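You operate a simulated robot arm through the tools that you are given. There is no shell and no other tool. Be economical: measure what you need, move in short steps, check, and stop when the job is done.

You are at the controls of a simulated robot arm. One attempt, no reset.

JOB
Cap the water tank, start the pump unit and open the ballast knob until the cloudy water clears.
Fine: tank cap on before the red switch; shut the ballast knob again; leave the pipe link alone. Where these are worked on the way, their far stop is far enough and under half their travel is too little: ballast knob.

It is judged by the outcome, as a careful person would: the job done as asked, and still so three seconds after it is handed in. It fails if anything else is knocked over, pushed out of place, dropped, spilled or broken. Lids that push on must go on centred and level and be pressed home; caps that screw on are set level and turned clockwise until they are tight.

ROBOT AND FRAMES
A 6-joint arm with a two-finger parallel gripper, fixed in place. Base frame: the origin is at the foot of the arm, x ahead of it, y to its left, z up; the work surface is at about z = 0.7. Lengths are in m, angles in rad, forces in N, time in s.
With the tool pointing down near the work surface it reaches from about 0.22 to 0.62 m from the base axis. Its first joint turns from -1.152 to 1.152 rad. Payload 2.7 kg.
The TCP is the grasp point between the finger pads, 0.023 m short of the fingertips. In the tool frame z runs along the fingers and y along their closing line. Largest opening 0.094 m; finger width 0.038, thickness 0.01; the body of the gripper, 0.054 by 0.096 m, starts 0.039 m behind the TCP.
Orientation is told as [roll, pitch, yaw] about the base's x, y, z axes, in that order, counted from this pose: with the fingers straight down and closing along the base's y, the tool's x points along the base's -x, its y along +y and its z along -z.

CONTROLS
- The arm moves only by the tool play_rows. Its argument "series" is a list of rows, each a list of 7 numbers: the shift along the tool's x, y, z in units of 50 mm (1.0 is 50 mm), then the turn, a rotation vector about the tool's x, y, z in units of 5 degrees (1.0 is 5 degrees), then the gripper command, from -1 (shut) to 1 (fully open), values between in proportion. In form: [[tx, ty, tz, rx, ry, rz, grip], ...]. A call has 1 to 8 rows; each row shifts and turns the commanded pose from where the row before left it, along the tool's axes as they then stand. A call with a number of a shift or a turn outside -1 to 1 is refused whole. A row lasts 0.2 s, in which the tool goes at most 0.05 m and 0.15 rad; a call with a longer step from one row to the next is refused whole, and so is a gripper value outside its range. Where a pose cannot be reached the arm comes as near as it can. A force on the tool above 60 N (or 10 N above the force at the start of the call, whichever is more), or a blocked arm, ends the call early, and 0.2 s more pass. The fingers move at their own pace (about 0.045 m/s each) and stop on an object; they squeeze with about 32 N. The grip force told is the motor's: it shows also when the fingers shut on nothing. Time passes only in rows, and 0.2 s behind the last, so rows that do not move let the fingers close. The reply holds the time, the measured pose of the TCP, the force on the tool along the base axes, the opening and the grip force, in the units named above and with some noise, with the torque about the TCP (base axes, N m) and any sound that the robot's microphone picked up.
- Cameras (640 x 400 px; columns grow to the right, rows downward): "scene" is fixed at [0.0627, -0.4523, 1.398]; the picture's right is [0.72, -0.69, 0.00], its down [-0.53, -0.55, -0.65] and it looks along [0.45, 0.47, -0.76] (base axes); focal length 372 px, centre (320, 200). "wrist" rides on the gripper at [0.087, 0.016, -0.075] in the tool frame; the picture's right is [-0.18, 0.98, 0.00], its down [-0.58, -0.11, -0.81] and it looks along [-0.79, -0.15, 0.59] (tool axes); focal length 243 px, centre (320, 200). There is no depth. A picture from a camera that has moved, and an enlarged one, comes with that camera's place and axes in the base frame and with its lens. The place of the scene camera against the robot may be out by one fixed shift of up to 0.025 m in any direction.
- snapshot(camera): a new picture of that camera. No time passes.
- close_up(camera, box): a new picture of the part [left, top, right, bottom] of that camera's present view, enlarged. No time passes.
- close_job(): hands the job in; it is judged then, once.

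Work in short steps. Places have to be worked out from the pictures, the camera data and where the tool is seen: move nearer, look again, correct. Check each grasp and each placing, and mend what went wrong. You have 120 turns and 64 pictures in all, those below and enlarged ones among them. Open the gripper and draw the arm clear of the work before you hand the job in, unless the task says otherwise; then end with one line.

The tools are called after "Emit:" as a command line: name --pt "numbers of a row" for each row, then --argument value for the rest, lists and objects as JSON in quotes. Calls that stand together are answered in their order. play_rows: Moves the arm, as the interface text tells. Its arguments: {"type":"object","properties":{"series":{"type":"array","items":{"type":"array","items":{"type":"number"}}}},"required":["series"]} The other tools are called the same way: snapshot (camera) takes a picture; close_up (camera, box) takes an enlarged picture of a part of a camera's view; close_job () hands the job in.

At the start:

```text
clock: 0.0
ee_pos: [0.3706, 0.0144, 0.9564]
ee_rot: [0.002, 0.003, 0.0]
ft_force: [0.3, 0.6, 0.7]
torque: [0.02, 0.0, -0.03]
width: 0.0938
finger_force: 0.0
```

scene: 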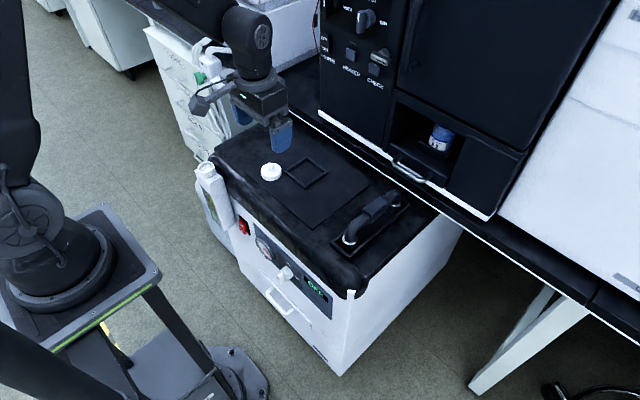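
wrist: 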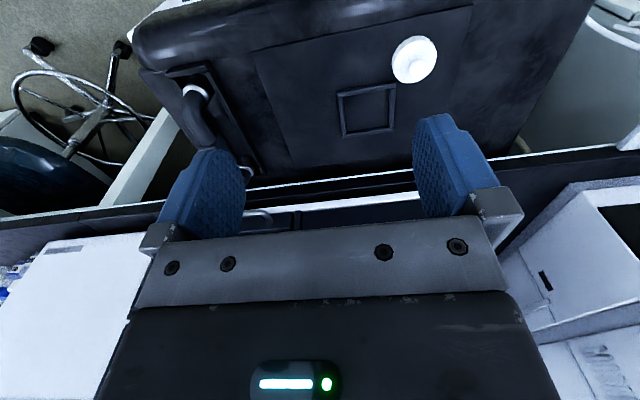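

I'll look closer at the machine in both views before moving.

Emit:
close_up --camera "scene" --box '[180, 130, 380, 255]'

Emit:
close_up --camera "scene" --box '[220, 200, 380, 300]'

Emit:
close_up --camera "scene" --box '[300, 0, 500, 180]'

```text
3.20 times, centred on (280, 192) of scene
camera zoom: at [0.0627, -0.4523, 1.398], right [0.72, -0.69, 0.0], down [-0.53, -0.55, -0.65], along [0.45, 0.47, -0.76], focal length 1191 px, centre (448, 224)
```

zoom: 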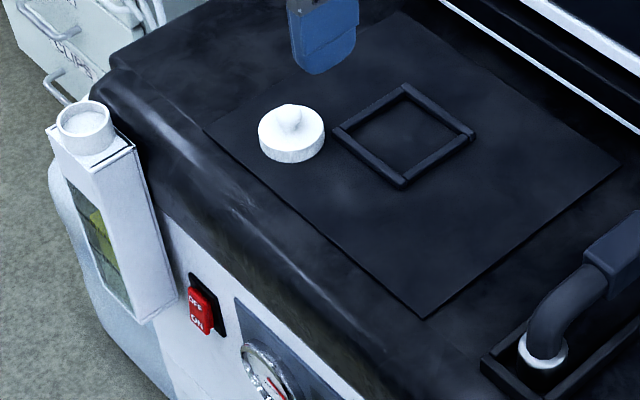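

```text
4.00 times, centred on (300, 250) of scene
camera zoom: at [0.0627, -0.4523, 1.398], right [0.72, -0.69, 0.0], down [-0.53, -0.55, -0.65], along [0.45, 0.47, -0.76], focal length 1489 px, centre (400, 0)
```

zoom: 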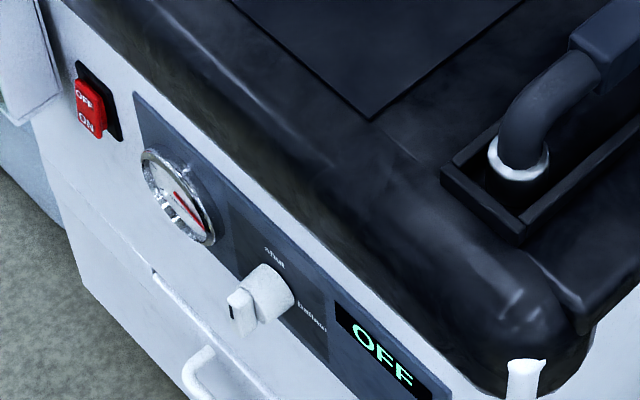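

```text
2.22 times, centred on (400, 90) of scene
camera zoom: at [0.0627, -0.4523, 1.398], right [0.72, -0.69, 0.0], down [-0.53, -0.55, -0.65], along [0.45, 0.47, -0.76], focal length 827 px, centre (142, 444)
```

zoom: 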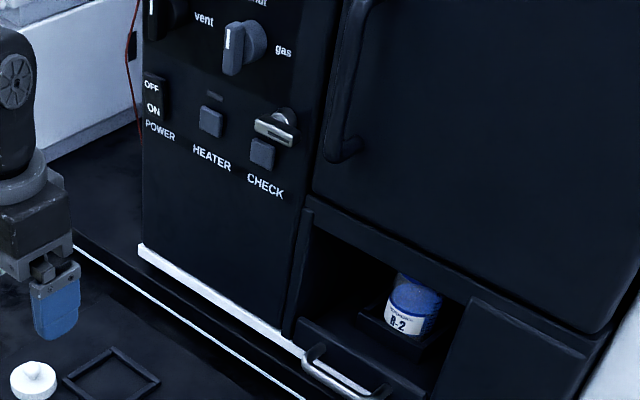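

Estimated so far: the cap is at about (0.44, 0.12). The machine's top is near z=0.7 and its front faces -x near x=0.35. I'll draw the tool back and to the left to see the front panel with the wrist camera.

Emit:
play_rows --pt "0.9 0.3 0 0 0 0 1" --pt "0.9 0.3 0 0 0 0 1" --pt "0.5 0.3 0 0 0 0 1" --pt "0 0 0 0 0 0 1"

Emit:
snapshot --camera "wrist"

```text
clock: 1.0
ee_pos: [0.2565, 0.0569, 0.9567]
ee_rot: [0.002, 0.0, 0.0]
ft_force: [0.8, 0.2, 0.7]
torque: [0.02, 0.0, 0.02]
width: 0.094
finger_force: 0.1
```

```text
58 pictures are left
camera wrist: at [0.1702, 0.0728, 1.0311], right [0.18, 0.98, 0.0], down [0.58, -0.11, 0.81], along [0.79, -0.15, -0.59], focal length 243 px, centre (320, 200)
```

wrist: 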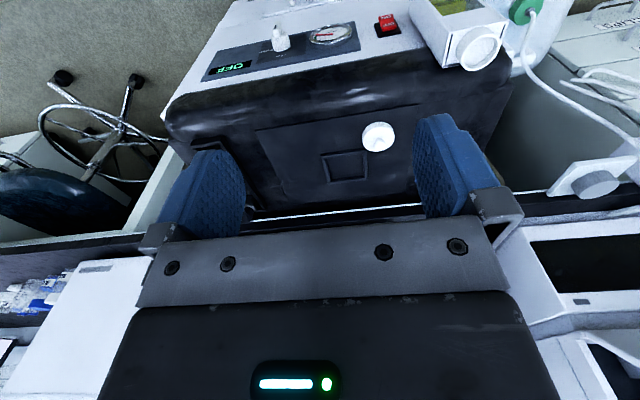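

The front is visible now, so I'll enlarge it.

Emit:
close_up --camera "wrist" --box '[200, 0, 400, 125]'

Emit:
close_up --camera "wrist" --box '[350, 0, 550, 125]'

```text
3.20 times, centred on (300, 62) of wrist
camera zoom: at [0.1702, 0.0728, 1.0311], right [0.18, 0.98, 0.0], down [0.58, -0.11, 0.81], along [0.79, -0.15, -0.59], focal length 776 px, centre (384, 640)
```

zoom: 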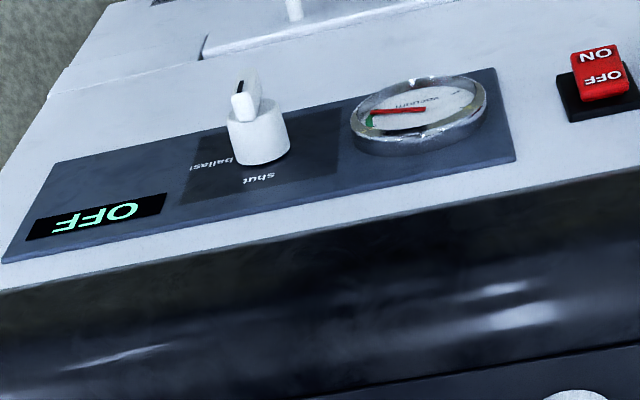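

```text
3.20 times, centred on (450, 62) of wrist
camera zoom: at [0.1702, 0.0728, 1.0311], right [0.18, 0.98, 0.0], down [0.58, -0.11, 0.81], along [0.79, -0.15, -0.59], focal length 776 px, centre (-96, 640)
```

zoom: 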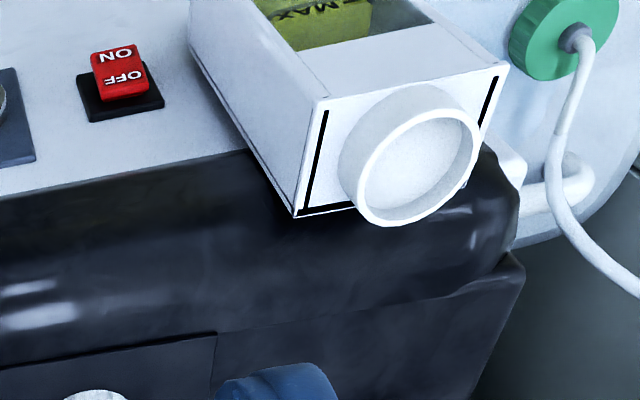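

Cap triangulated at about (0.445, 0.120, 0.708) and the tank neck at about (0.336, 0.247, 0.69). I'll move nearer for a close look at both.

Emit:
play_rows --pt "-0.6 0.6 0.3 0 0 0 1" --pt "-0.6 0.6 0.3 0 0 0 1" --pt "-0.2 0.3 0.8 0 0 0 1" --pt "0 0 0.6 0 0 0 1" --pt "0 0 0 0 0 0 1"

Emit:
snapshot --camera "wrist"

```text
clock: 2.2
ee_pos: [0.3268, 0.1333, 0.8549]
ee_rot: [0.003, 0.001, 0.0]
ft_force: [-0.1, 0.3, -0.2]
torque: [0.0, 0.02, -0.02]
width: 0.0939
finger_force: 0.0
```

```text
55 pictures are left
camera wrist: at [0.2412, 0.1487, 0.929], right [0.18, 0.98, 0.0], down [0.58, -0.11, 0.81], along [0.79, -0.15, -0.59], focal length 243 px, centre (320, 200)
```

wrist: 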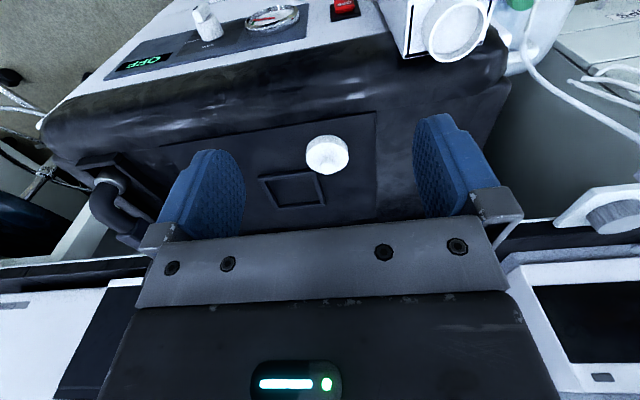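

Emit:
close_up --camera "wrist" --box '[280, 120, 380, 182]'

Emit:
close_up --camera "wrist" --box '[380, 0, 530, 94]'

Emit:
close_up --camera "wrist" --box '[100, 0, 380, 175]'

```text
6.40 times, centred on (330, 151) of wrist
camera zoom: at [0.2412, 0.1487, 0.929], right [0.18, 0.98, 0.0], down [0.58, -0.11, 0.81], along [0.79, -0.15, -0.59], focal length 1553 px, centre (256, 514)
```

zoom: 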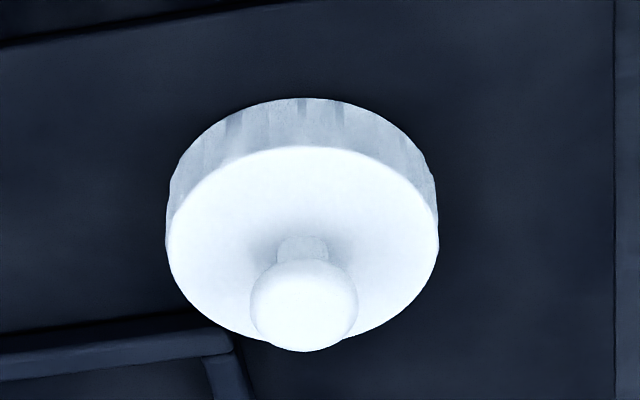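

```text
4.26 times, centred on (455, 47) of wrist
camera zoom: at [0.2412, 0.1487, 0.929], right [0.18, 0.98, 0.0], down [0.58, -0.11, 0.81], along [0.79, -0.15, -0.59], focal length 1032 px, centre (-254, 851)
```

zoom: 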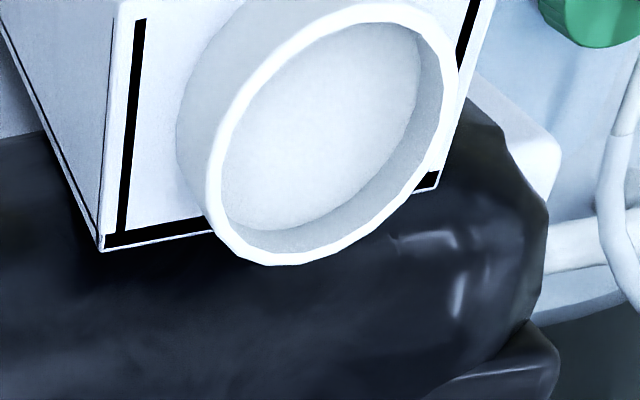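

```text
2.29 times, centred on (240, 88) of wrist
camera zoom: at [0.2412, 0.1487, 0.929], right [0.18, 0.98, 0.0], down [0.58, -0.11, 0.81], along [0.79, -0.15, -0.59], focal length 555 px, centre (503, 457)
```

zoom: 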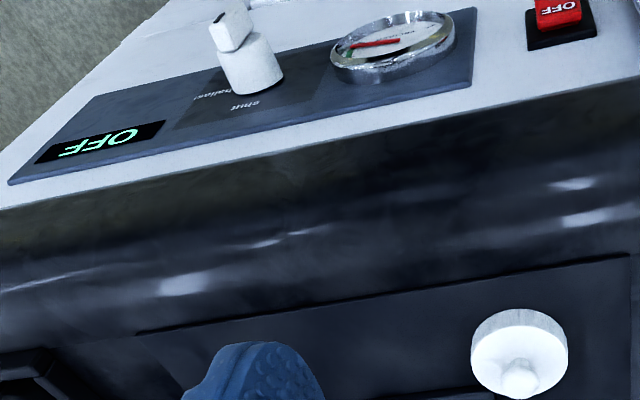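

The cap is a fluted disc about 51 mm across with a ball knob. Its disc top is near z=0.714, centred at (0.445, 0.119). The neck rim triangulates to (0.330, 0.2365, 0.719). I'll go over the cap and grip it by the skirt.

Emit:
play_rows --pt "-0.9 -0.1 0 0 0 0 1" --pt "-0.9 -0.1 0 0 0 0 1" --pt "-0.55 -0.08 0.6 0 0 0 1" --pt "0 0 0.6 0 0 0 1" --pt "0 0 0 0 0 0 1"

Emit:
snapshot --camera "wrist"

Emit:
close_up --camera "scene" --box '[200, 100, 360, 200]'

```text
clock: 3.4
ee_pos: [0.4403, 0.1172, 0.7953]
ee_rot: [0.002, 0.0, 0.001]
ft_force: [0.2, -0.5, 0.0]
torque: [0.01, 0.01, -0.01]
width: 0.0939
finger_force: 0.0
```

```text
51 pictures are left
camera wrist: at [0.355, 0.133, 0.8692], right [0.18, 0.98, 0.0], down [0.58, -0.11, 0.81], along [0.79, -0.15, -0.59], focal length 243 px, centre (320, 200)
```

wrist: 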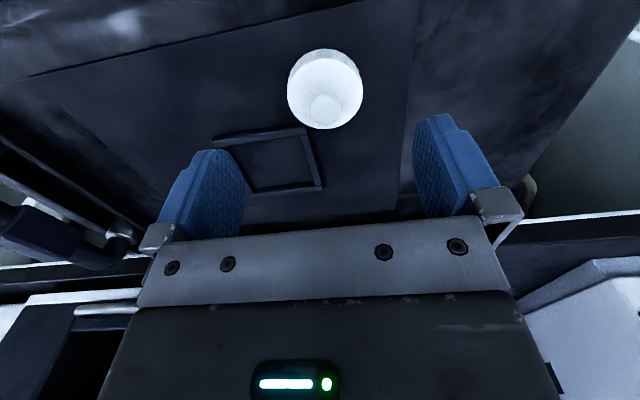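

```text
4.00 times, centred on (280, 150) of scene
camera zoom: at [0.0627, -0.4523, 1.398], right [0.72, -0.69, 0.0], down [-0.53, -0.55, -0.65], along [0.45, 0.47, -0.76], focal length 1489 px, centre (480, 400)
```

zoom: 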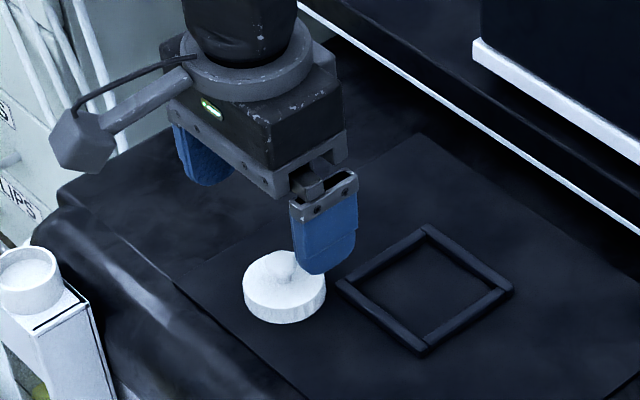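

Refined cap centre is (0.443, 0.119). I'll descend to z=0.726 with a small correction and then close.

Emit:
play_rows --pt "-0.06 0.03 0.5 0 0 0 1" --pt "0 0 0.5 0 0 0 1" --pt "0 0 0.38 0 0 0 1" --pt "0 0 0 0 0 0 1"

Emit:
close_up --camera "scene" --box '[200, 100, 360, 200]'

```text
clock: 4.4
ee_pos: [0.4447, 0.1224, 0.7274]
ee_rot: [0.002, 0.0, 0.001]
ft_force: [-0.1, -0.4, 0.4]
torque: [0.01, 0.02, -0.01]
width: 0.094
finger_force: 0.2
```

```text
4.00 times, centred on (280, 150) of scene
camera zoom: at [0.0627, -0.4523, 1.398], right [0.72, -0.69, 0.0], down [-0.53, -0.55, -0.65], along [0.45, 0.47, -0.76], focal length 1489 px, centre (480, 400)
```

zoom: 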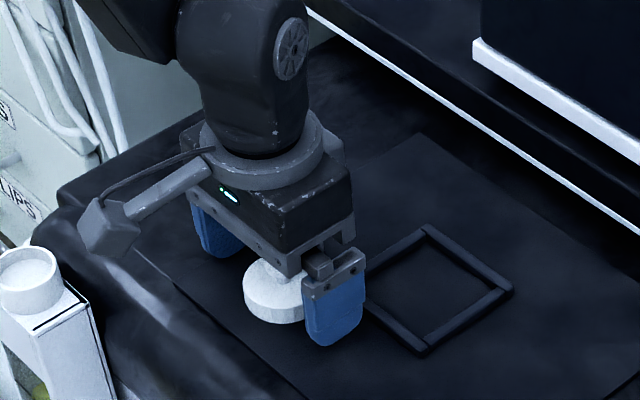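

The fingers straddle the cap, so I'll close.

Emit:
play_rows --pt "0 0 0 0 0 0 -1" --pt "0 0 0 0 0 0 -1" --pt "0 0 0 0 0 0 -1" --pt "0 0 0 0 0 0 -1"

Emit:
close_up --camera "scene" --box '[200, 100, 360, 200]'

Emit:
snapshot --camera "wrist"

```text
clock: 5.4
ee_pos: [0.4458, 0.1221, 0.729]
ee_rot: [0.003, 0.003, 0.0]
ft_force: [-1.1, -0.5, 0.9]
torque: [0.02, 0.01, 0.01]
width: 0.0495
finger_force: 32.3
```

```text
4.00 times, centred on (280, 150) of scene
camera zoom: at [0.0627, -0.4523, 1.398], right [0.72, -0.69, 0.0], down [-0.53, -0.55, -0.65], along [0.45, 0.47, -0.76], focal length 1489 px, centre (480, 400)
```

zoom: 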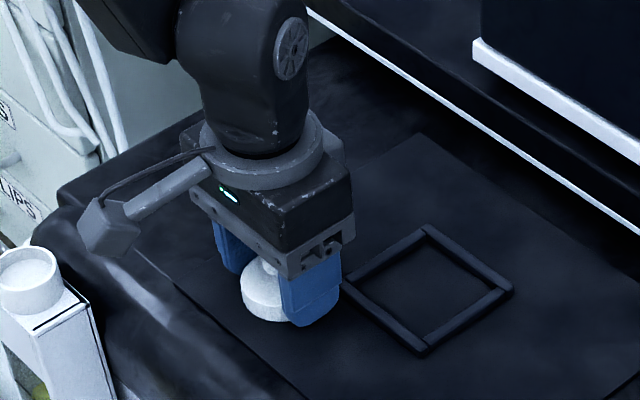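

```text
47 pictures are left
camera wrist: at [0.3595, 0.138, 0.8018], right [0.18, 0.98, 0.0], down [0.58, -0.11, 0.81], along [0.79, -0.15, -0.59], focal length 243 px, centre (320, 200)
```

wrist: 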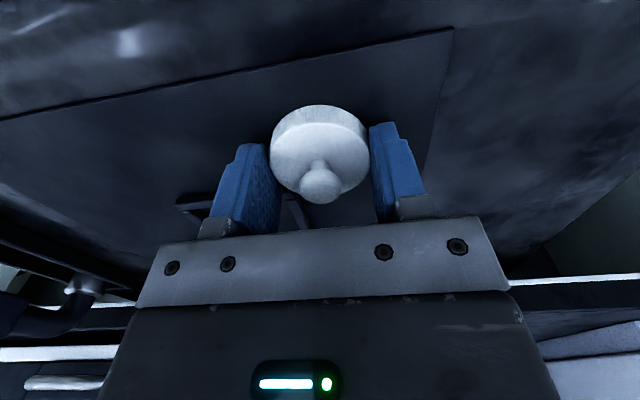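

Gripped at width 0.0495, with the cap centre about 4 mm toward -x of the TCP. I'll lift it and carry it to above the neck.

Emit:
play_rows --pt "0 0 -0.7 0 0 0 -1" --pt "0 0 -0.7 0 0 0 -1" --pt "0.6 0.6 -0.3 0 0 0 -1" --pt "0.6 0.6 0 0 0 0 -1" --pt "0.6 0.6 0 0 0 0 -1" --pt "0.4 0.48 0 0 0 0 -1" --pt "0 0 0 0 0 0 -1"

Emit:
snapshot --camera "wrist"

Emit:
close_up --camera "scene" --box '[140, 100, 300, 200]'

```text
clock: 7.0
ee_pos: [0.3349, 0.238, 0.815]
ee_rot: [0.003, 0.002, 0.0]
ft_force: [0.5, 0.4, -0.7]
torque: [-0.03, 0.0, 0.05]
width: 0.0495
finger_force: 31.6
```

```text
46 pictures are left
camera wrist: at [0.2497, 0.2537, 0.8884], right [0.18, 0.98, 0.0], down [0.58, -0.11, 0.81], along [0.79, -0.15, -0.59], focal length 243 px, centre (320, 200)
```

wrist: 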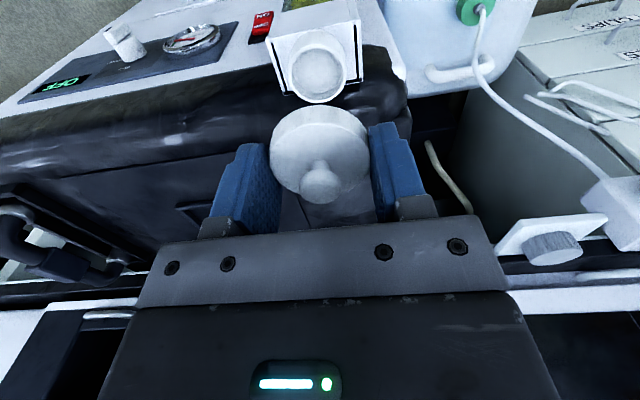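

```text
4.00 times, centred on (220, 150) of scene
camera zoom: at [0.0627, -0.4523, 1.398], right [0.72, -0.69, 0.0], down [-0.53, -0.55, -0.65], along [0.45, 0.47, -0.76], focal length 1489 px, centre (720, 400)
```

zoom: 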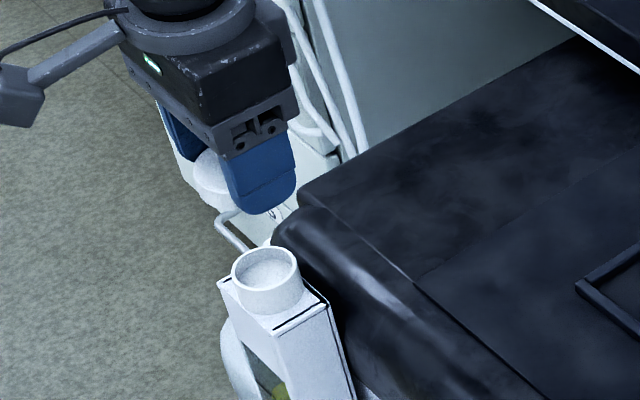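

Emit:
close_up --camera "wrist" --box '[240, 20, 400, 120]'

```text
4.00 times, centred on (320, 70) of wrist
camera zoom: at [0.2497, 0.2537, 0.8884], right [0.18, 0.98, 0.0], down [0.58, -0.11, 0.81], along [0.79, -0.15, -0.59], focal length 970 px, centre (320, 720)
```

zoom: 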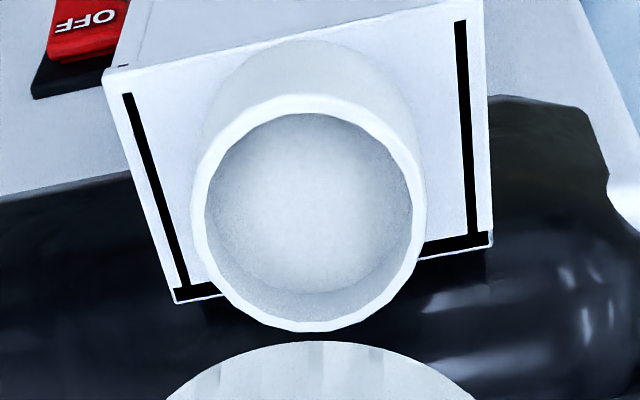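

The rim centre is confirmed at (0.3308, 0.2364) with an outer diameter of about 41 mm. Now I'll enlarge the held cap to find its centre relative to the TCP.

Emit:
close_up --camera "wrist" --box '[240, 100, 400, 200]'

```text
4.00 times, centred on (320, 150) of wrist
camera zoom: at [0.2497, 0.2537, 0.8884], right [0.18, 0.98, 0.0], down [0.58, -0.11, 0.81], along [0.79, -0.15, -0.59], focal length 970 px, centre (320, 400)
```

zoom: 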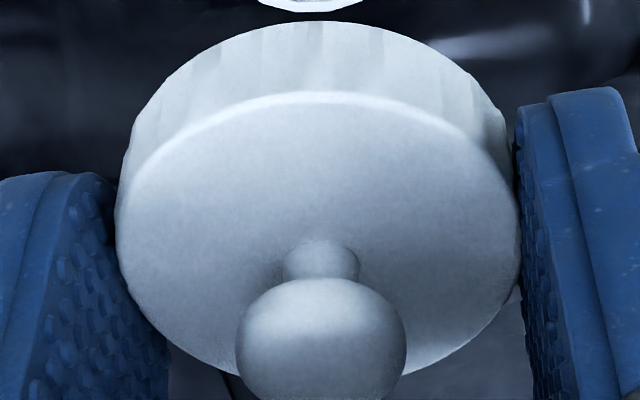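

Allowing for perspective, the cap centre is within about 1–2 mm of the TCP and the rim is at x≈0.333. I'll lower until the gap is about 10 mm and compare from both cameras.

Emit:
play_rows --pt "0.03 -0.03 0.5 0 0 0 -1" --pt "0 0 0.6 0 0 0 -1" --pt "0 0 0 0 0 0 -1"

Emit:
close_up --camera "wrist" --box '[240, 60, 400, 160]'

Emit:
close_up --camera "scene" --box '[160, 130, 256, 190]'

```text
clock: 7.8
ee_pos: [0.3352, 0.2372, 0.7583]
ee_rot: [0.002, 0.001, 0.001]
ft_force: [-0.6, 0.4, -0.4]
torque: [-0.02, -0.02, -0.01]
width: 0.0493
finger_force: 32.6
```

```text
4.00 times, centred on (320, 110) of wrist
camera zoom: at [0.2499, 0.252, 0.8329], right [0.18, 0.98, 0.0], down [0.58, -0.11, 0.81], along [0.79, -0.15, -0.59], focal length 970 px, centre (320, 560)
```

zoom: 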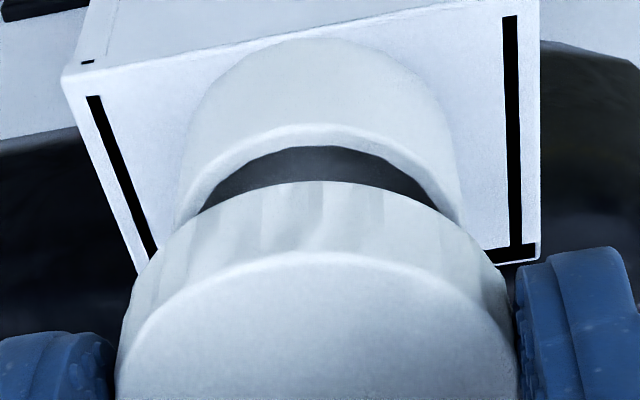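

```text
6.67 times, centred on (208, 160) of scene
camera zoom: at [0.0627, -0.4523, 1.398], right [0.72, -0.69, 0.0], down [-0.53, -0.55, -0.65], along [0.45, 0.47, -0.76], focal length 2482 px, centre (1067, 467)
```

zoom: 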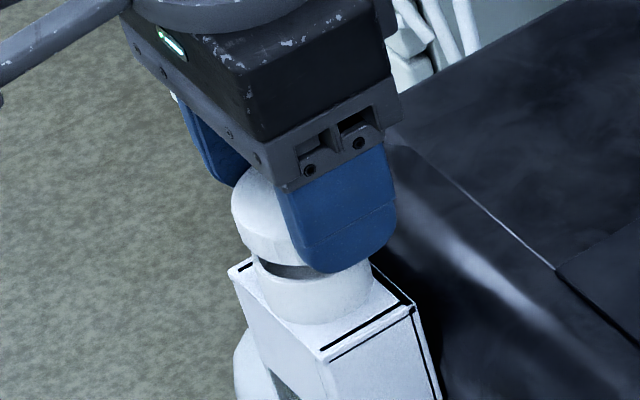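

Y is aligned, and in x the cap sits about 3 mm too far toward +x. I'll shift -3 mm and then descend slowly, watching the force.

Emit:
play_rows --pt "0.06 0 0.06 0 0 0 -1" --pt "0 0 0.08 0 0 0 -1" --pt "0 0 0 0 0 0 -1"

Emit:
close_up --camera "wrist" --box '[240, 60, 400, 160]'

Emit:
close_up --camera "scene" --box '[184, 145, 232, 175]'

```text
clock: 8.6
ee_pos: [0.3326, 0.236, 0.7508]
ee_rot: [0.002, 0.002, -0.001]
ft_force: [0.3, 0.4, -0.6]
torque: [0.0, -0.01, 0.02]
width: 0.0493
finger_force: 32.1
```

```text
4.00 times, centred on (320, 110) of wrist
camera zoom: at [0.2468, 0.2508, 0.8256], right [0.18, 0.98, 0.0], down [0.58, -0.11, 0.81], along [0.79, -0.15, -0.59], focal length 970 px, centre (320, 560)
```

zoom: 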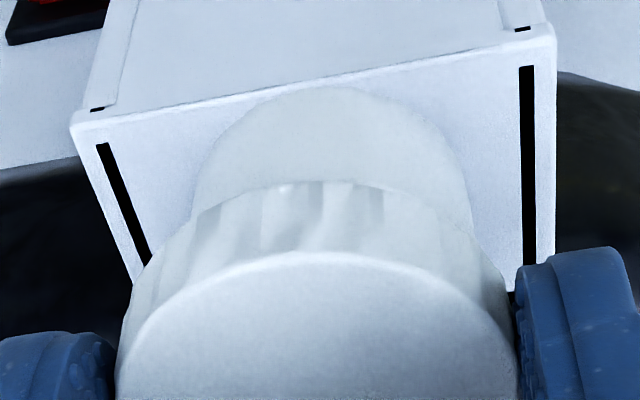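

```text
13.33 times, centred on (208, 160) of scene
camera zoom: at [0.0627, -0.4523, 1.398], right [0.72, -0.69, 0.0], down [-0.53, -0.55, -0.65], along [0.45, 0.47, -0.76], focal length 4964 px, centre (1813, 733)
```

zoom: 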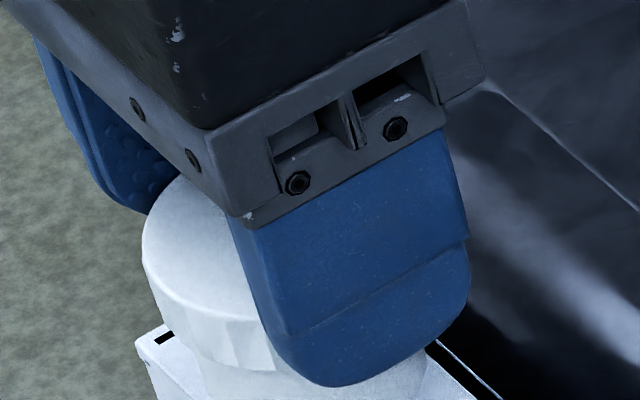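

Alignment looks plausible, so I'll descend in small steps.

Emit:
play_rows --pt "0 0 0.06 0 0 0 -1" --pt "0 0 0.06 0 0 0 -1" --pt "0 0 0.06 0 0 0 -1" --pt "0 0 0 0 0 0 -1"

```text
clock: 9.6
ee_pos: [0.332, 0.2342, 0.7419]
ee_rot: [0.005, 0.002, 0.0]
ft_force: [-3.6, 6.3, 2.6]
torque: [0.19, 0.11, -0.01]
width: 0.0494
finger_force: 31.9
```

There's slight lateral contact: the neck pushes the tool toward +y and -x. I'll comply by about 1 mm and continue.

Emit:
play_rows --pt "0.02 0.03 0 0 0 0 -1" --pt "0 0 0.04 0 0 0 -1" --pt "0 0 0 0 0 0 -1"

Emit:
close_up --camera "wrist" --box '[240, 60, 400, 160]'

```text
clock: 10.4
ee_pos: [0.3296, 0.2345, 0.7398]
ee_rot: [0.002, 0.0, -0.001]
ft_force: [0.4, -0.7, 0.0]
torque: [-0.02, 0.02, -0.01]
width: 0.0493
finger_force: 31.7
```

```text
4.00 times, centred on (320, 110) of wrist
camera zoom: at [0.2446, 0.2514, 0.8141], right [0.18, 0.98, 0.0], down [0.58, -0.11, 0.81], along [0.79, -0.15, -0.59], focal length 970 px, centre (320, 560)
```

zoom: 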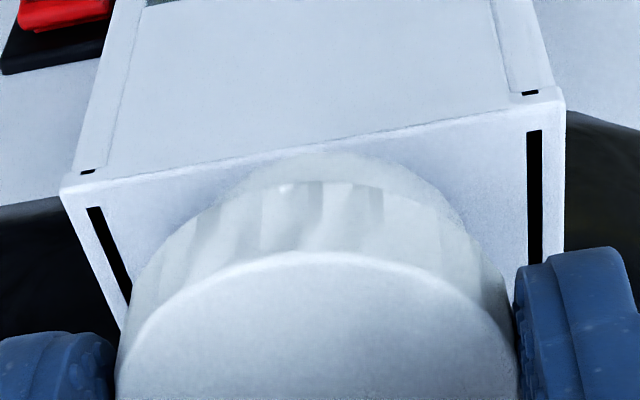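

The force is now zero and the cap has slipped over the rim. I'll continue down.

Emit:
play_rows --pt "0 0 0.06 0 0 0 -1" --pt "0 0 0.06 0 0 0 -1" --pt "0 0 0 0 0 0 -1"

```text
clock: 11.2
ee_pos: [0.3289, 0.2379, 0.7356]
ee_rot: [0.006, -0.003, 0.0]
ft_force: [-5.7, -0.7, 30.6]
torque: [-0.07, 0.11, -0.03]
width: 0.0496
finger_force: 32.1
heard: snap
```

A snap was heard with 30 N vertical force. I'll check the seating.

Emit:
close_up --camera "wrist" --box '[240, 60, 400, 160]'

Emit:
close_up --camera "scene" --box '[176, 140, 240, 180]'

```text
4.00 times, centred on (320, 110) of wrist
camera zoom: at [0.2453, 0.2525, 0.8089], right [0.18, 0.98, 0.01], down [0.58, -0.11, 0.81], along [0.79, -0.15, -0.59], focal length 970 px, centre (320, 560)
```

zoom: 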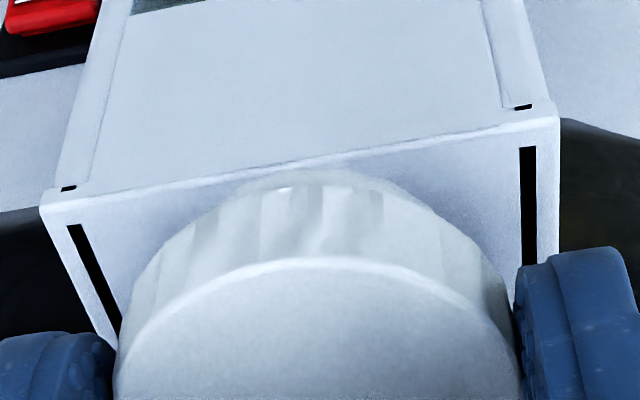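

```text
10.00 times, centred on (208, 160) of scene
camera zoom: at [0.0623, -0.4526, 1.398], right [0.72, -0.69, 0.0], down [-0.53, -0.55, -0.65], along [0.45, 0.47, -0.76], focal length 3723 px, centre (1440, 600)
```

zoom: 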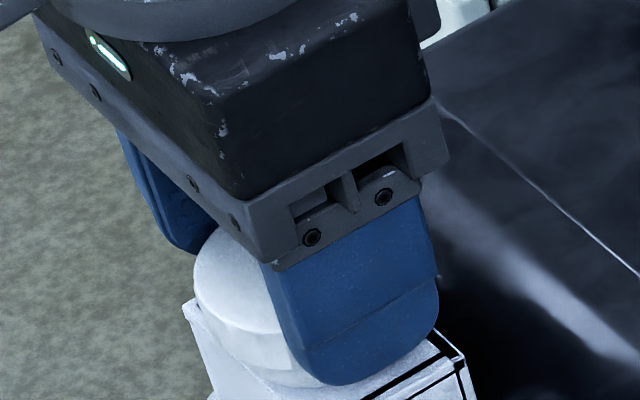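

The snap suggests a push-on cap that has clicked. I'll press slightly more to confirm it's bottomed.

Emit:
play_rows --pt "0 0 0.03 0 0 0 -1" --pt "0 0 0 0 0 0 -1"

```text
clock: 11.8
ee_pos: [0.3307, 0.2366, 0.7322]
ee_rot: [0.005, -0.002, 0.0]
ft_force: [2.8, -2.6, 30.2]
torque: [-0.08, -0.05, -0.04]
width: 0.0496
finger_force: 31.7
```

The force is unchanged at 30 N while the tool moved down, so the pads may be sliding on the skirt. I'll open and look at how the cap sits.

Emit:
play_rows --pt "0 0 0 0 0 0 0" --pt "0 0 0 0 0 0 0.3" --pt "0 0 0 0 0 0 0.3" --pt "0 0 -0.8 0 0 0 0.3" --pt "0 0 -0.8 0 0 0 0.3" --pt "0 0 0 0 0 0 0.3"

Emit:
close_up --camera "wrist" --box '[240, 20, 400, 120]'

Emit:
close_up --camera "scene" --box '[176, 150, 240, 190]'

```text
clock: 13.2
ee_pos: [0.3311, 0.2378, 0.8132]
ee_rot: [0.001, 0.0, -0.001]
ft_force: [0.4, 0.5, -0.6]
torque: [-0.02, 0.01, -0.03]
width: 0.061
finger_force: 0.0
```

```text
4.00 times, centred on (320, 70) of wrist
camera zoom: at [0.2454, 0.2541, 0.8871], right [0.18, 0.98, 0.0], down [0.58, -0.11, 0.8], along [0.79, -0.15, -0.59], focal length 970 px, centre (320, 720)
```

zoom: 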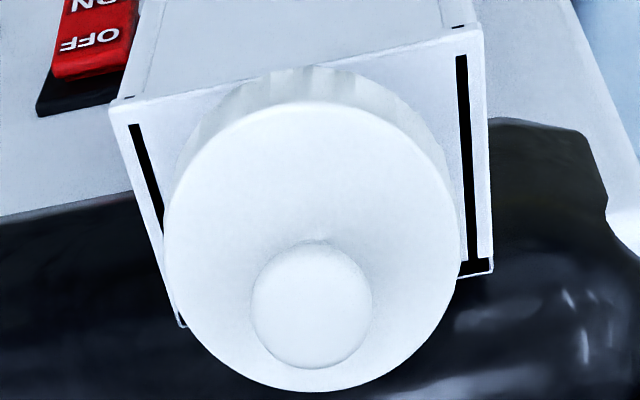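

```text
10.00 times, centred on (208, 170) of scene
camera zoom: at [0.0627, -0.4523, 1.398], right [0.72, -0.69, 0.0], down [-0.53, -0.55, -0.65], along [0.45, 0.47, -0.76], focal length 3723 px, centre (1440, 500)
```

zoom: 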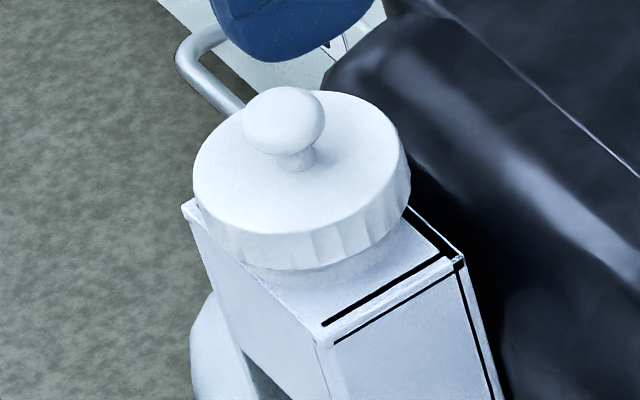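

The cap sits level and centred. To be sure it's home, I'll close the fingers and press down on the knob's centre.

Emit:
play_rows --pt "0 -0.02 0 0 0 0 -1" --pt "0 0 0 0 0 0 -1" --pt "0 0 0 0 0 0 -1" --pt "0 0 0.3 0 0 0 -1" --pt "0 0 0.2 0 0 0 -1" --pt "0 0 0.1 0 0 0 -1" --pt "0 0 0 0 0 0 -1"

```text
clock: 14.8
ee_pos: [0.3308, 0.2346, 0.7821]
ee_rot: [0.001, 0.003, 0.0]
ft_force: [0.8, 0.2, -0.1]
torque: [0.0, -0.01, 0.01]
width: 0.0
finger_force: 32.0
```

Emit:
play_rows --pt "0 0 0.06 0 0 0 -1" --pt "0 0 0.06 0 0 0 -1" --pt "0 0 0.06 0 0 0 -1" --pt "0 0 0 0 0 0 -1"

```text
clock: 15.8
ee_pos: [0.3297, 0.2343, 0.7737]
ee_rot: [0.001, 0.0, -0.001]
ft_force: [-0.1, -0.4, 0.1]
torque: [0.03, -0.01, -0.01]
width: 0.0001
finger_force: 32.0
```

No contact yet, so I'll keep pressing down in small steps.

Emit:
play_rows --pt "0 0 0.06 0 0 0 -1" --pt "0 0 0.06 0 0 0 -1" --pt "0 0 0.04 0 0 0 -1" --pt "0 0 0 0 0 0 -1"

```text
clock: 16.8
ee_pos: [0.3305, 0.2345, 0.7664]
ee_rot: [0.003, 0.0, 0.0]
ft_force: [-0.5, -5.4, 12.5]
torque: [-0.08, -0.02, 0.03]
width: 0.0001
finger_force: 31.2
```

Emit:
play_rows --pt "0 0.03 0.0 0 0 0 -1" --pt "0 0 0.04 0 0 0 -1" --pt "0 0 0.03 0 0 0 -1" --pt "0 0 0 0 0 0 -1"

```text
clock: 17.5
ee_pos: [0.3293, 0.2352, 0.7657]
ee_rot: [0.0, 0.004, -0.002]
ft_force: [-3.6, -5.0, 12.7]
torque: [-0.1, 0.1, 0.0]
width: 0.0
finger_force: 32.3
stopped in row 3: the force on the tool passed its limit at 66 N (the readings are from after the stop); the commanded pose is now the measured one
```

The cap stayed firm under 66 N, so it's home. I'll retreat up and back and take a look at the front panel from a lower viewpoint.

Emit:
play_rows --pt "0 0 -0.8 0 0 0 -1" --pt "0 -0.6 -0.6 0 0 0 -1" --pt "0.7 -0.7 0 0 0 0 -1" --pt "0.7 -0.7 0 0 0 0 -1" --pt "0 -0.6 0 0 0 0 -1" --pt "0 0 0 0 0 0 -1"

Emit:
snapshot --camera "wrist"

Emit:
snapshot --camera "scene"

```text
clock: 18.9
ee_pos: [0.2602, 0.1024, 0.8353]
ee_rot: [0.001, 0.002, -0.002]
ft_force: [0.6, -0.7, -0.5]
torque: [-0.01, 0.0, -0.01]
width: 0.0002
finger_force: 32.0
```

```text
33 pictures are left
camera wrist: at [0.174, 0.1174, 0.9093], right [0.19, 0.98, 0.0], down [0.58, -0.11, 0.81], along [0.79, -0.15, -0.59], focal length 243 px, centre (320, 200)
```

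wrist: 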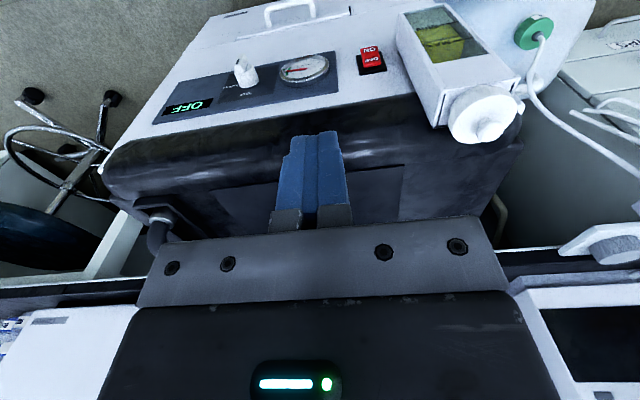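

```text
32 pictures are left
```

scene: 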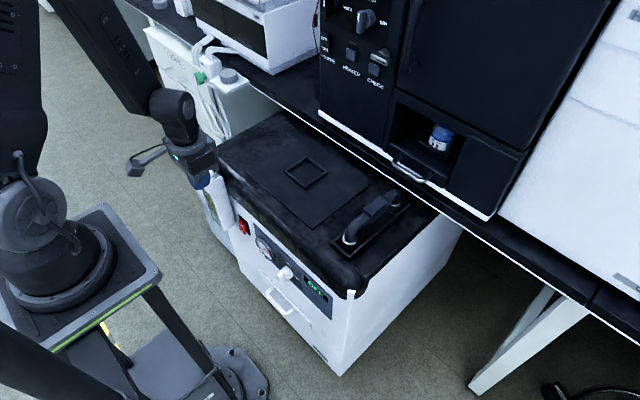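

The machine front and the scene are clear. I'll enlarge the ballast knob, switch and tank window.

Emit:
close_up --camera "wrist" --box '[150, 20, 310, 120]'

Emit:
close_up --camera "wrist" --box '[340, 0, 540, 125]'

Emit:
close_up --camera "scene" --box '[250, 240, 314, 280]'

```text
4.00 times, centred on (230, 70) of wrist
camera zoom: at [0.174, 0.1174, 0.9093], right [0.19, 0.98, 0.0], down [0.58, -0.11, 0.81], along [0.79, -0.15, -0.59], focal length 970 px, centre (680, 720)
```

zoom: 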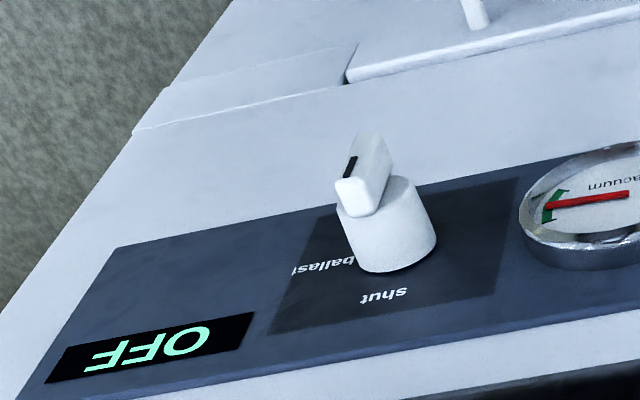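

```text
3.20 times, centred on (440, 62) of wrist
camera zoom: at [0.174, 0.1174, 0.9093], right [0.19, 0.98, 0.0], down [0.58, -0.11, 0.81], along [0.79, -0.15, -0.59], focal length 776 px, centre (-64, 640)
```

zoom: 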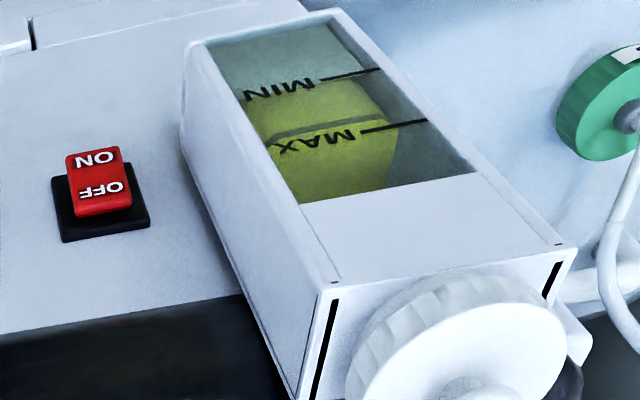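

```text
10.00 times, centred on (282, 260) of scene
camera zoom: at [0.0627, -0.4523, 1.398], right [0.72, -0.69, 0.0], down [-0.53, -0.55, -0.65], along [0.45, 0.47, -0.76], focal length 3723 px, centre (700, -400)
```

zoom: 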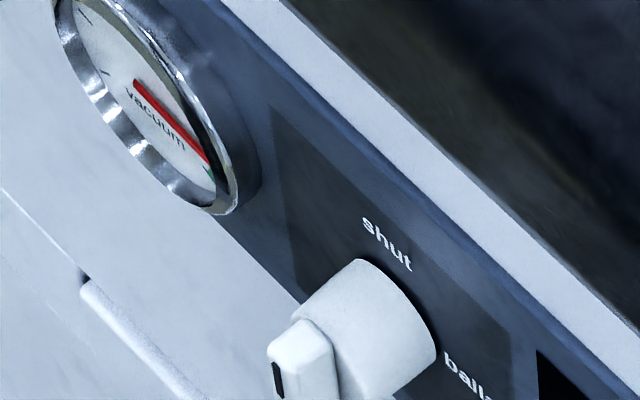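

Panel face is about x=0.358. The switch's ON half is near (0.348, 0.160, 0.503). The knob axis is near y=-0.037, z=0.511, and its blade is vertical at "shut". I'll tilt the tool 50° forward here, then lower it.

Emit:
play_rows --pt "0 0 0 0 -1 0 -1" --pt "0 0 0 0 -1 0 -1" --pt "0 0 0 0 -1 0 -1" --pt "0 0 0 0 -1 0 -1" --pt "0 0 0 0 -1 0 -1" --pt "0 0 0 0 0 0 -1"

```text
clock: 20.3
ee_pos: [0.2469, 0.0939, 0.8345]
ee_rot: [0.062, -0.267, -0.013]
ft_force: [-0.8, 0.1, 1.3]
torque: [0.0, -0.01, -0.03]
width: 0.0002
finger_force: 31.9
out of reach, approached as far as the arm can: row 1, 2, 3, 4, 5
```

It's out of reach at this height, probably because it's too close in. I'll lower in front of the panel and see whether the tilt becomes reachable.

Emit:
play_rows --pt "0.42 0 0.9 0 0 0 -1" --pt "0.42 0 0.9 0 0 0 -1" --pt "0.42 0 0.9 0 0 0 -1" --pt "0 0 0 0 0 0 -1"

```text
clock: 21.3
ee_pos: [0.2261, 0.1053, 0.6898]
ee_rot: [0.064, -0.266, -0.011]
ft_force: [-0.9, 0.0, -0.5]
torque: [0.0, 0.0, -0.03]
width: 0.0
finger_force: 32.4
```

Emit:
play_rows --pt "-0.3 0 0.6 0 0 0 -1" --pt "-0.4 0 0.6 0 0 0 -1" --pt "-0.2 0 0.4 0 -1 0 -1" --pt "0 0 0 0 -1 0 -1" --pt "0 0 0 0 0 0 -1"

```text
clock: 22.5
ee_pos: [0.2889, 0.1088, 0.6253]
ee_rot: [0.066, -0.44, -0.023]
ft_force: [0.0, 0.3, 0.7]
torque: [-0.02, -0.01, 0.04]
width: 0.0001
finger_force: 31.7
```

The tilt is reachable here, so I'll continue tilting.

Emit:
play_rows --pt "0.2 0 0.4 0 -1 0 -1" --pt "0.2 0 0.4 0 -1 0 -1" --pt "0 0 0 0 -1 0 -1" --pt "0 0 0 0 -1 0 -1" --pt "0 0 0 0 0 0 -1"

```text
clock: 23.7
ee_pos: [0.2883, 0.1108, 0.5807]
ee_rot: [0.086, -0.79, -0.055]
ft_force: [0.0, 0.6, -0.6]
torque: [0.0, -0.01, 0.04]
width: 0.0
finger_force: 31.9
```

45° reached. I'll trim the small roll and yaw, and move to in front of the switch.

Emit:
play_rows --pt "0.34 0.3 0.34 0.55 0 -0.44 -1" --pt "0.34 0.3 0.34 0 0 0 -1" --pt "0.34 0.28 0.34 0 0 0 -1" --pt "0 0 0 0 0 0 -1"

Emit:
snapshot --camera "wrist"

Emit:
close_up --camera "scene" --box '[160, 160, 320, 260]'

```text
clock: 24.7
ee_pos: [0.2876, 0.1572, 0.5074]
ee_rot: [-0.002, -0.791, -0.001]
ft_force: [-0.2, -0.6, -0.2]
torque: [0.02, 0.02, 0.01]
width: 0.0
finger_force: 32.3
```

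```text
28 pictures are left
camera wrist: at [0.175, 0.1732, 0.4968], right [0.13, 0.98, 0.13], down [-0.16, -0.11, 0.98], along [0.98, -0.15, 0.15], focal length 243 px, centre (320, 200)
```

wrist: 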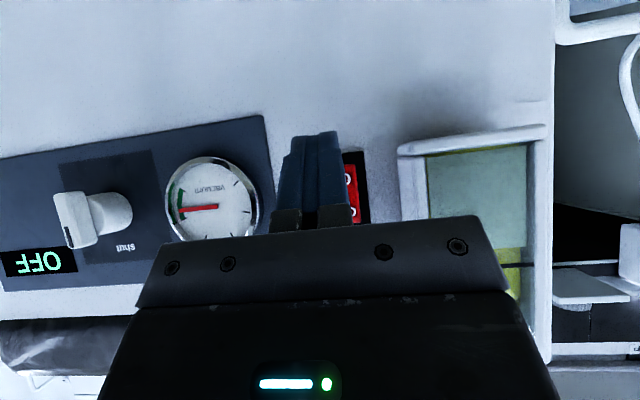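

```text
4.00 times, centred on (240, 210) of scene
camera zoom: at [0.0627, -0.4523, 1.398], right [0.72, -0.69, 0.0], down [-0.53, -0.55, -0.65], along [0.45, 0.47, -0.76], focal length 1489 px, centre (640, 160)
```

zoom: 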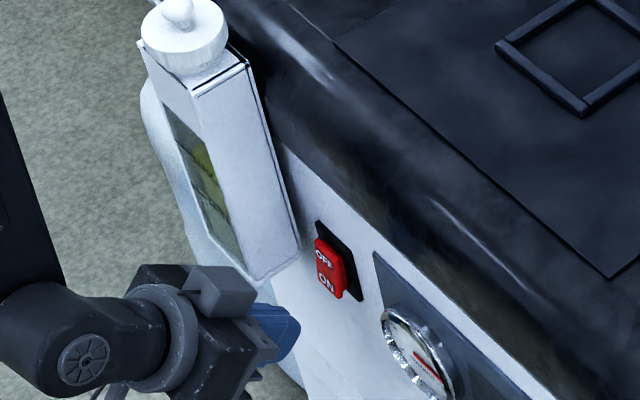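

The wrist view shows the switch plate spanning z 0.492–0.548 and y up to 0.182. I'll shift to y≈0.151 to stay clear of the tank, then advance along +x at z≈0.505 onto the ON half.

Emit:
play_rows --pt "0 -0.12 0 0 0 0 -1" --pt "-0.28 0 0.28 0 0 0 -1" --pt "-0.1 0 0.1 0 0 0 -1" --pt "0 0 0 0 0 0 -1"

Emit:
close_up --camera "scene" --box '[208, 190, 288, 240]'

```text
clock: 25.7
ee_pos: [0.3154, 0.1497, 0.5097]
ee_rot: [-0.003, -0.79, -0.003]
ft_force: [-0.3, 0.2, -0.1]
torque: [0.02, -0.01, 0.01]
width: 0.0
finger_force: 32.0
```

```text
8.00 times, centred on (248, 215) of scene
camera zoom: at [0.0627, -0.4523, 1.398], right [0.72, -0.69, 0.0], down [-0.53, -0.55, -0.65], along [0.45, 0.47, -0.76], focal length 2978 px, centre (896, 80)
```

zoom: 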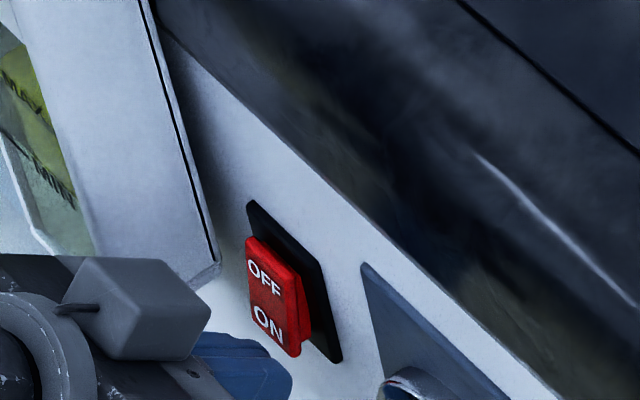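

The rounded fingertip looks about 10 mm lower than the ON half. I'll raise 8 mm and creep forward, checking the force.

Emit:
play_rows --pt "-0.113 0 -0.113 0 0 0 -1" --pt "-0.07 0 0.07 0 0 0 -1" --pt "-0.07 0 0.07 0 0 0 -1" --pt "0 0 0 0 0 0 -1"

Emit:
close_up --camera "scene" --box '[208, 190, 288, 240]'

```text
clock: 26.7
ee_pos: [0.3175, 0.1462, 0.5131]
ee_rot: [-0.016, -0.774, 0.013]
ft_force: [-59.0, 13.2, 5.8]
torque: [0.02, 0.06, 0.55]
width: 0.0001
finger_force: 31.9
```

```text
8.00 times, centred on (248, 215) of scene
camera zoom: at [0.0619, -0.4522, 1.3981], right [0.72, -0.69, 0.0], down [-0.53, -0.55, -0.65], along [0.45, 0.47, -0.76], focal length 2978 px, centre (896, 80)
```

zoom: 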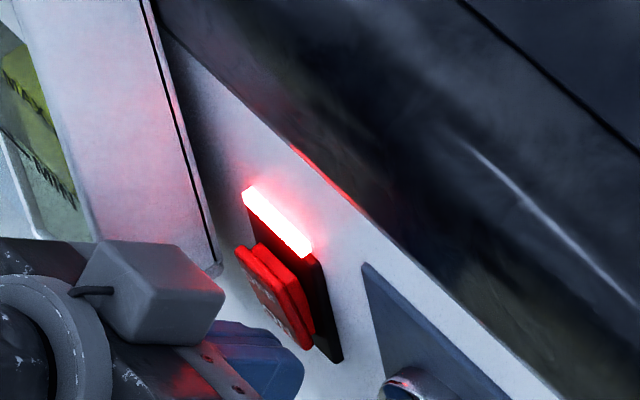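

The switch flipped and its light is on. I'll back off immediately and look.

Emit:
play_rows --pt "0.3 0 -0.3 0 0 0 -1" --pt "0.3 0 -0.3 0 0 0 -1" --pt "0 -0.4 0 0 0 0 -1" --pt "0 -0.6 0 0 0 0 -1" --pt "0 0 0 0 0 0 -1"

Emit:
snapshot --camera "wrist"

```text
clock: 27.9
ee_pos: [0.2833, 0.1015, 0.5152]
ee_rot: [0.0, -0.79, -0.001]
ft_force: [0.4, -1.3, 0.5]
torque: [-0.01, 0.03, -0.02]
width: 0.0
finger_force: 32.0
```

```text
24 pictures are left
camera wrist: at [0.1702, 0.1177, 0.5054], right [0.13, 0.98, 0.13], down [-0.16, -0.11, 0.98], along [0.98, -0.15, 0.15], focal length 243 px, centre (320, 200)
```

wrist: 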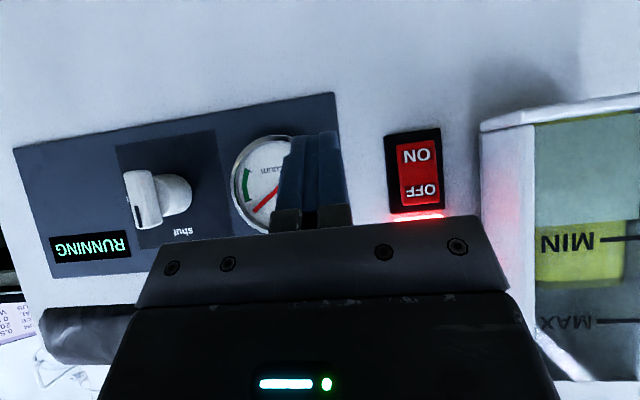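

The display shows RUNNING. I'll move in front of the knob and try tilting further toward horizontal, so I can grip the blade and turn it about the tool axis.

Emit:
play_rows --pt "0.15 -0.8 -0.15 0 0 0 -1" --pt "0 -0.95 0 0 0 0 -1" --pt "0 -0.95 0 0 0 0 0" --pt "0 0 0 0 -1 0 0" --pt "0 0 0 0 -1 0 0" --pt "0 0 0 0 -1 0 0" --pt "0 0 0 0 -1 0 0" --pt "0 0 0 0 0 0 0"

```text
clock: 29.7
ee_pos: [0.2759, -0.0357, 0.5216]
ee_rot: [-0.003, -1.138, 0.0]
ft_force: [0.4, -0.4, 0.3]
torque: [0.0, -0.01, -0.01]
width: 0.0472
finger_force: 0.1
out of reach, approached as far as the arm can: row 7
```

65° reached. I'll take a look to align with the blade.

Emit:
snapshot --camera "wrist"

Emit:
close_up --camera "scene" --box '[230, 230, 326, 290]'

```text
23 pictures are left
camera wrist: at [0.1733, -0.0193, 0.4731], right [0.08, 0.98, 0.17], down [-0.49, -0.11, 0.87], along [0.87, -0.15, 0.47], focal length 243 px, centre (320, 200)
```

wrist: 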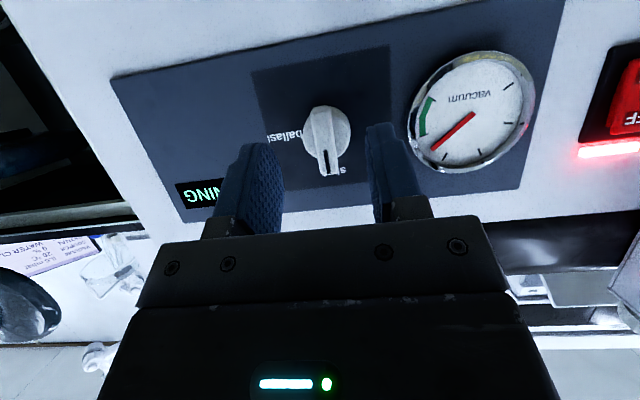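

```text
6.67 times, centred on (278, 260) of scene
camera zoom: at [0.0627, -0.4523, 1.398], right [0.72, -0.69, 0.0], down [-0.53, -0.55, -0.65], along [0.45, 0.47, -0.76], focal length 2482 px, centre (600, -200)
```

zoom: 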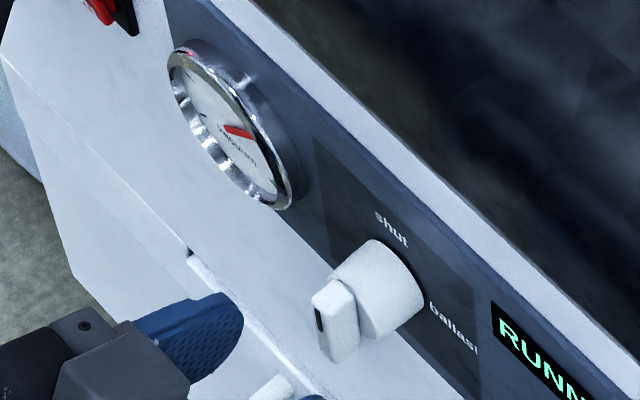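

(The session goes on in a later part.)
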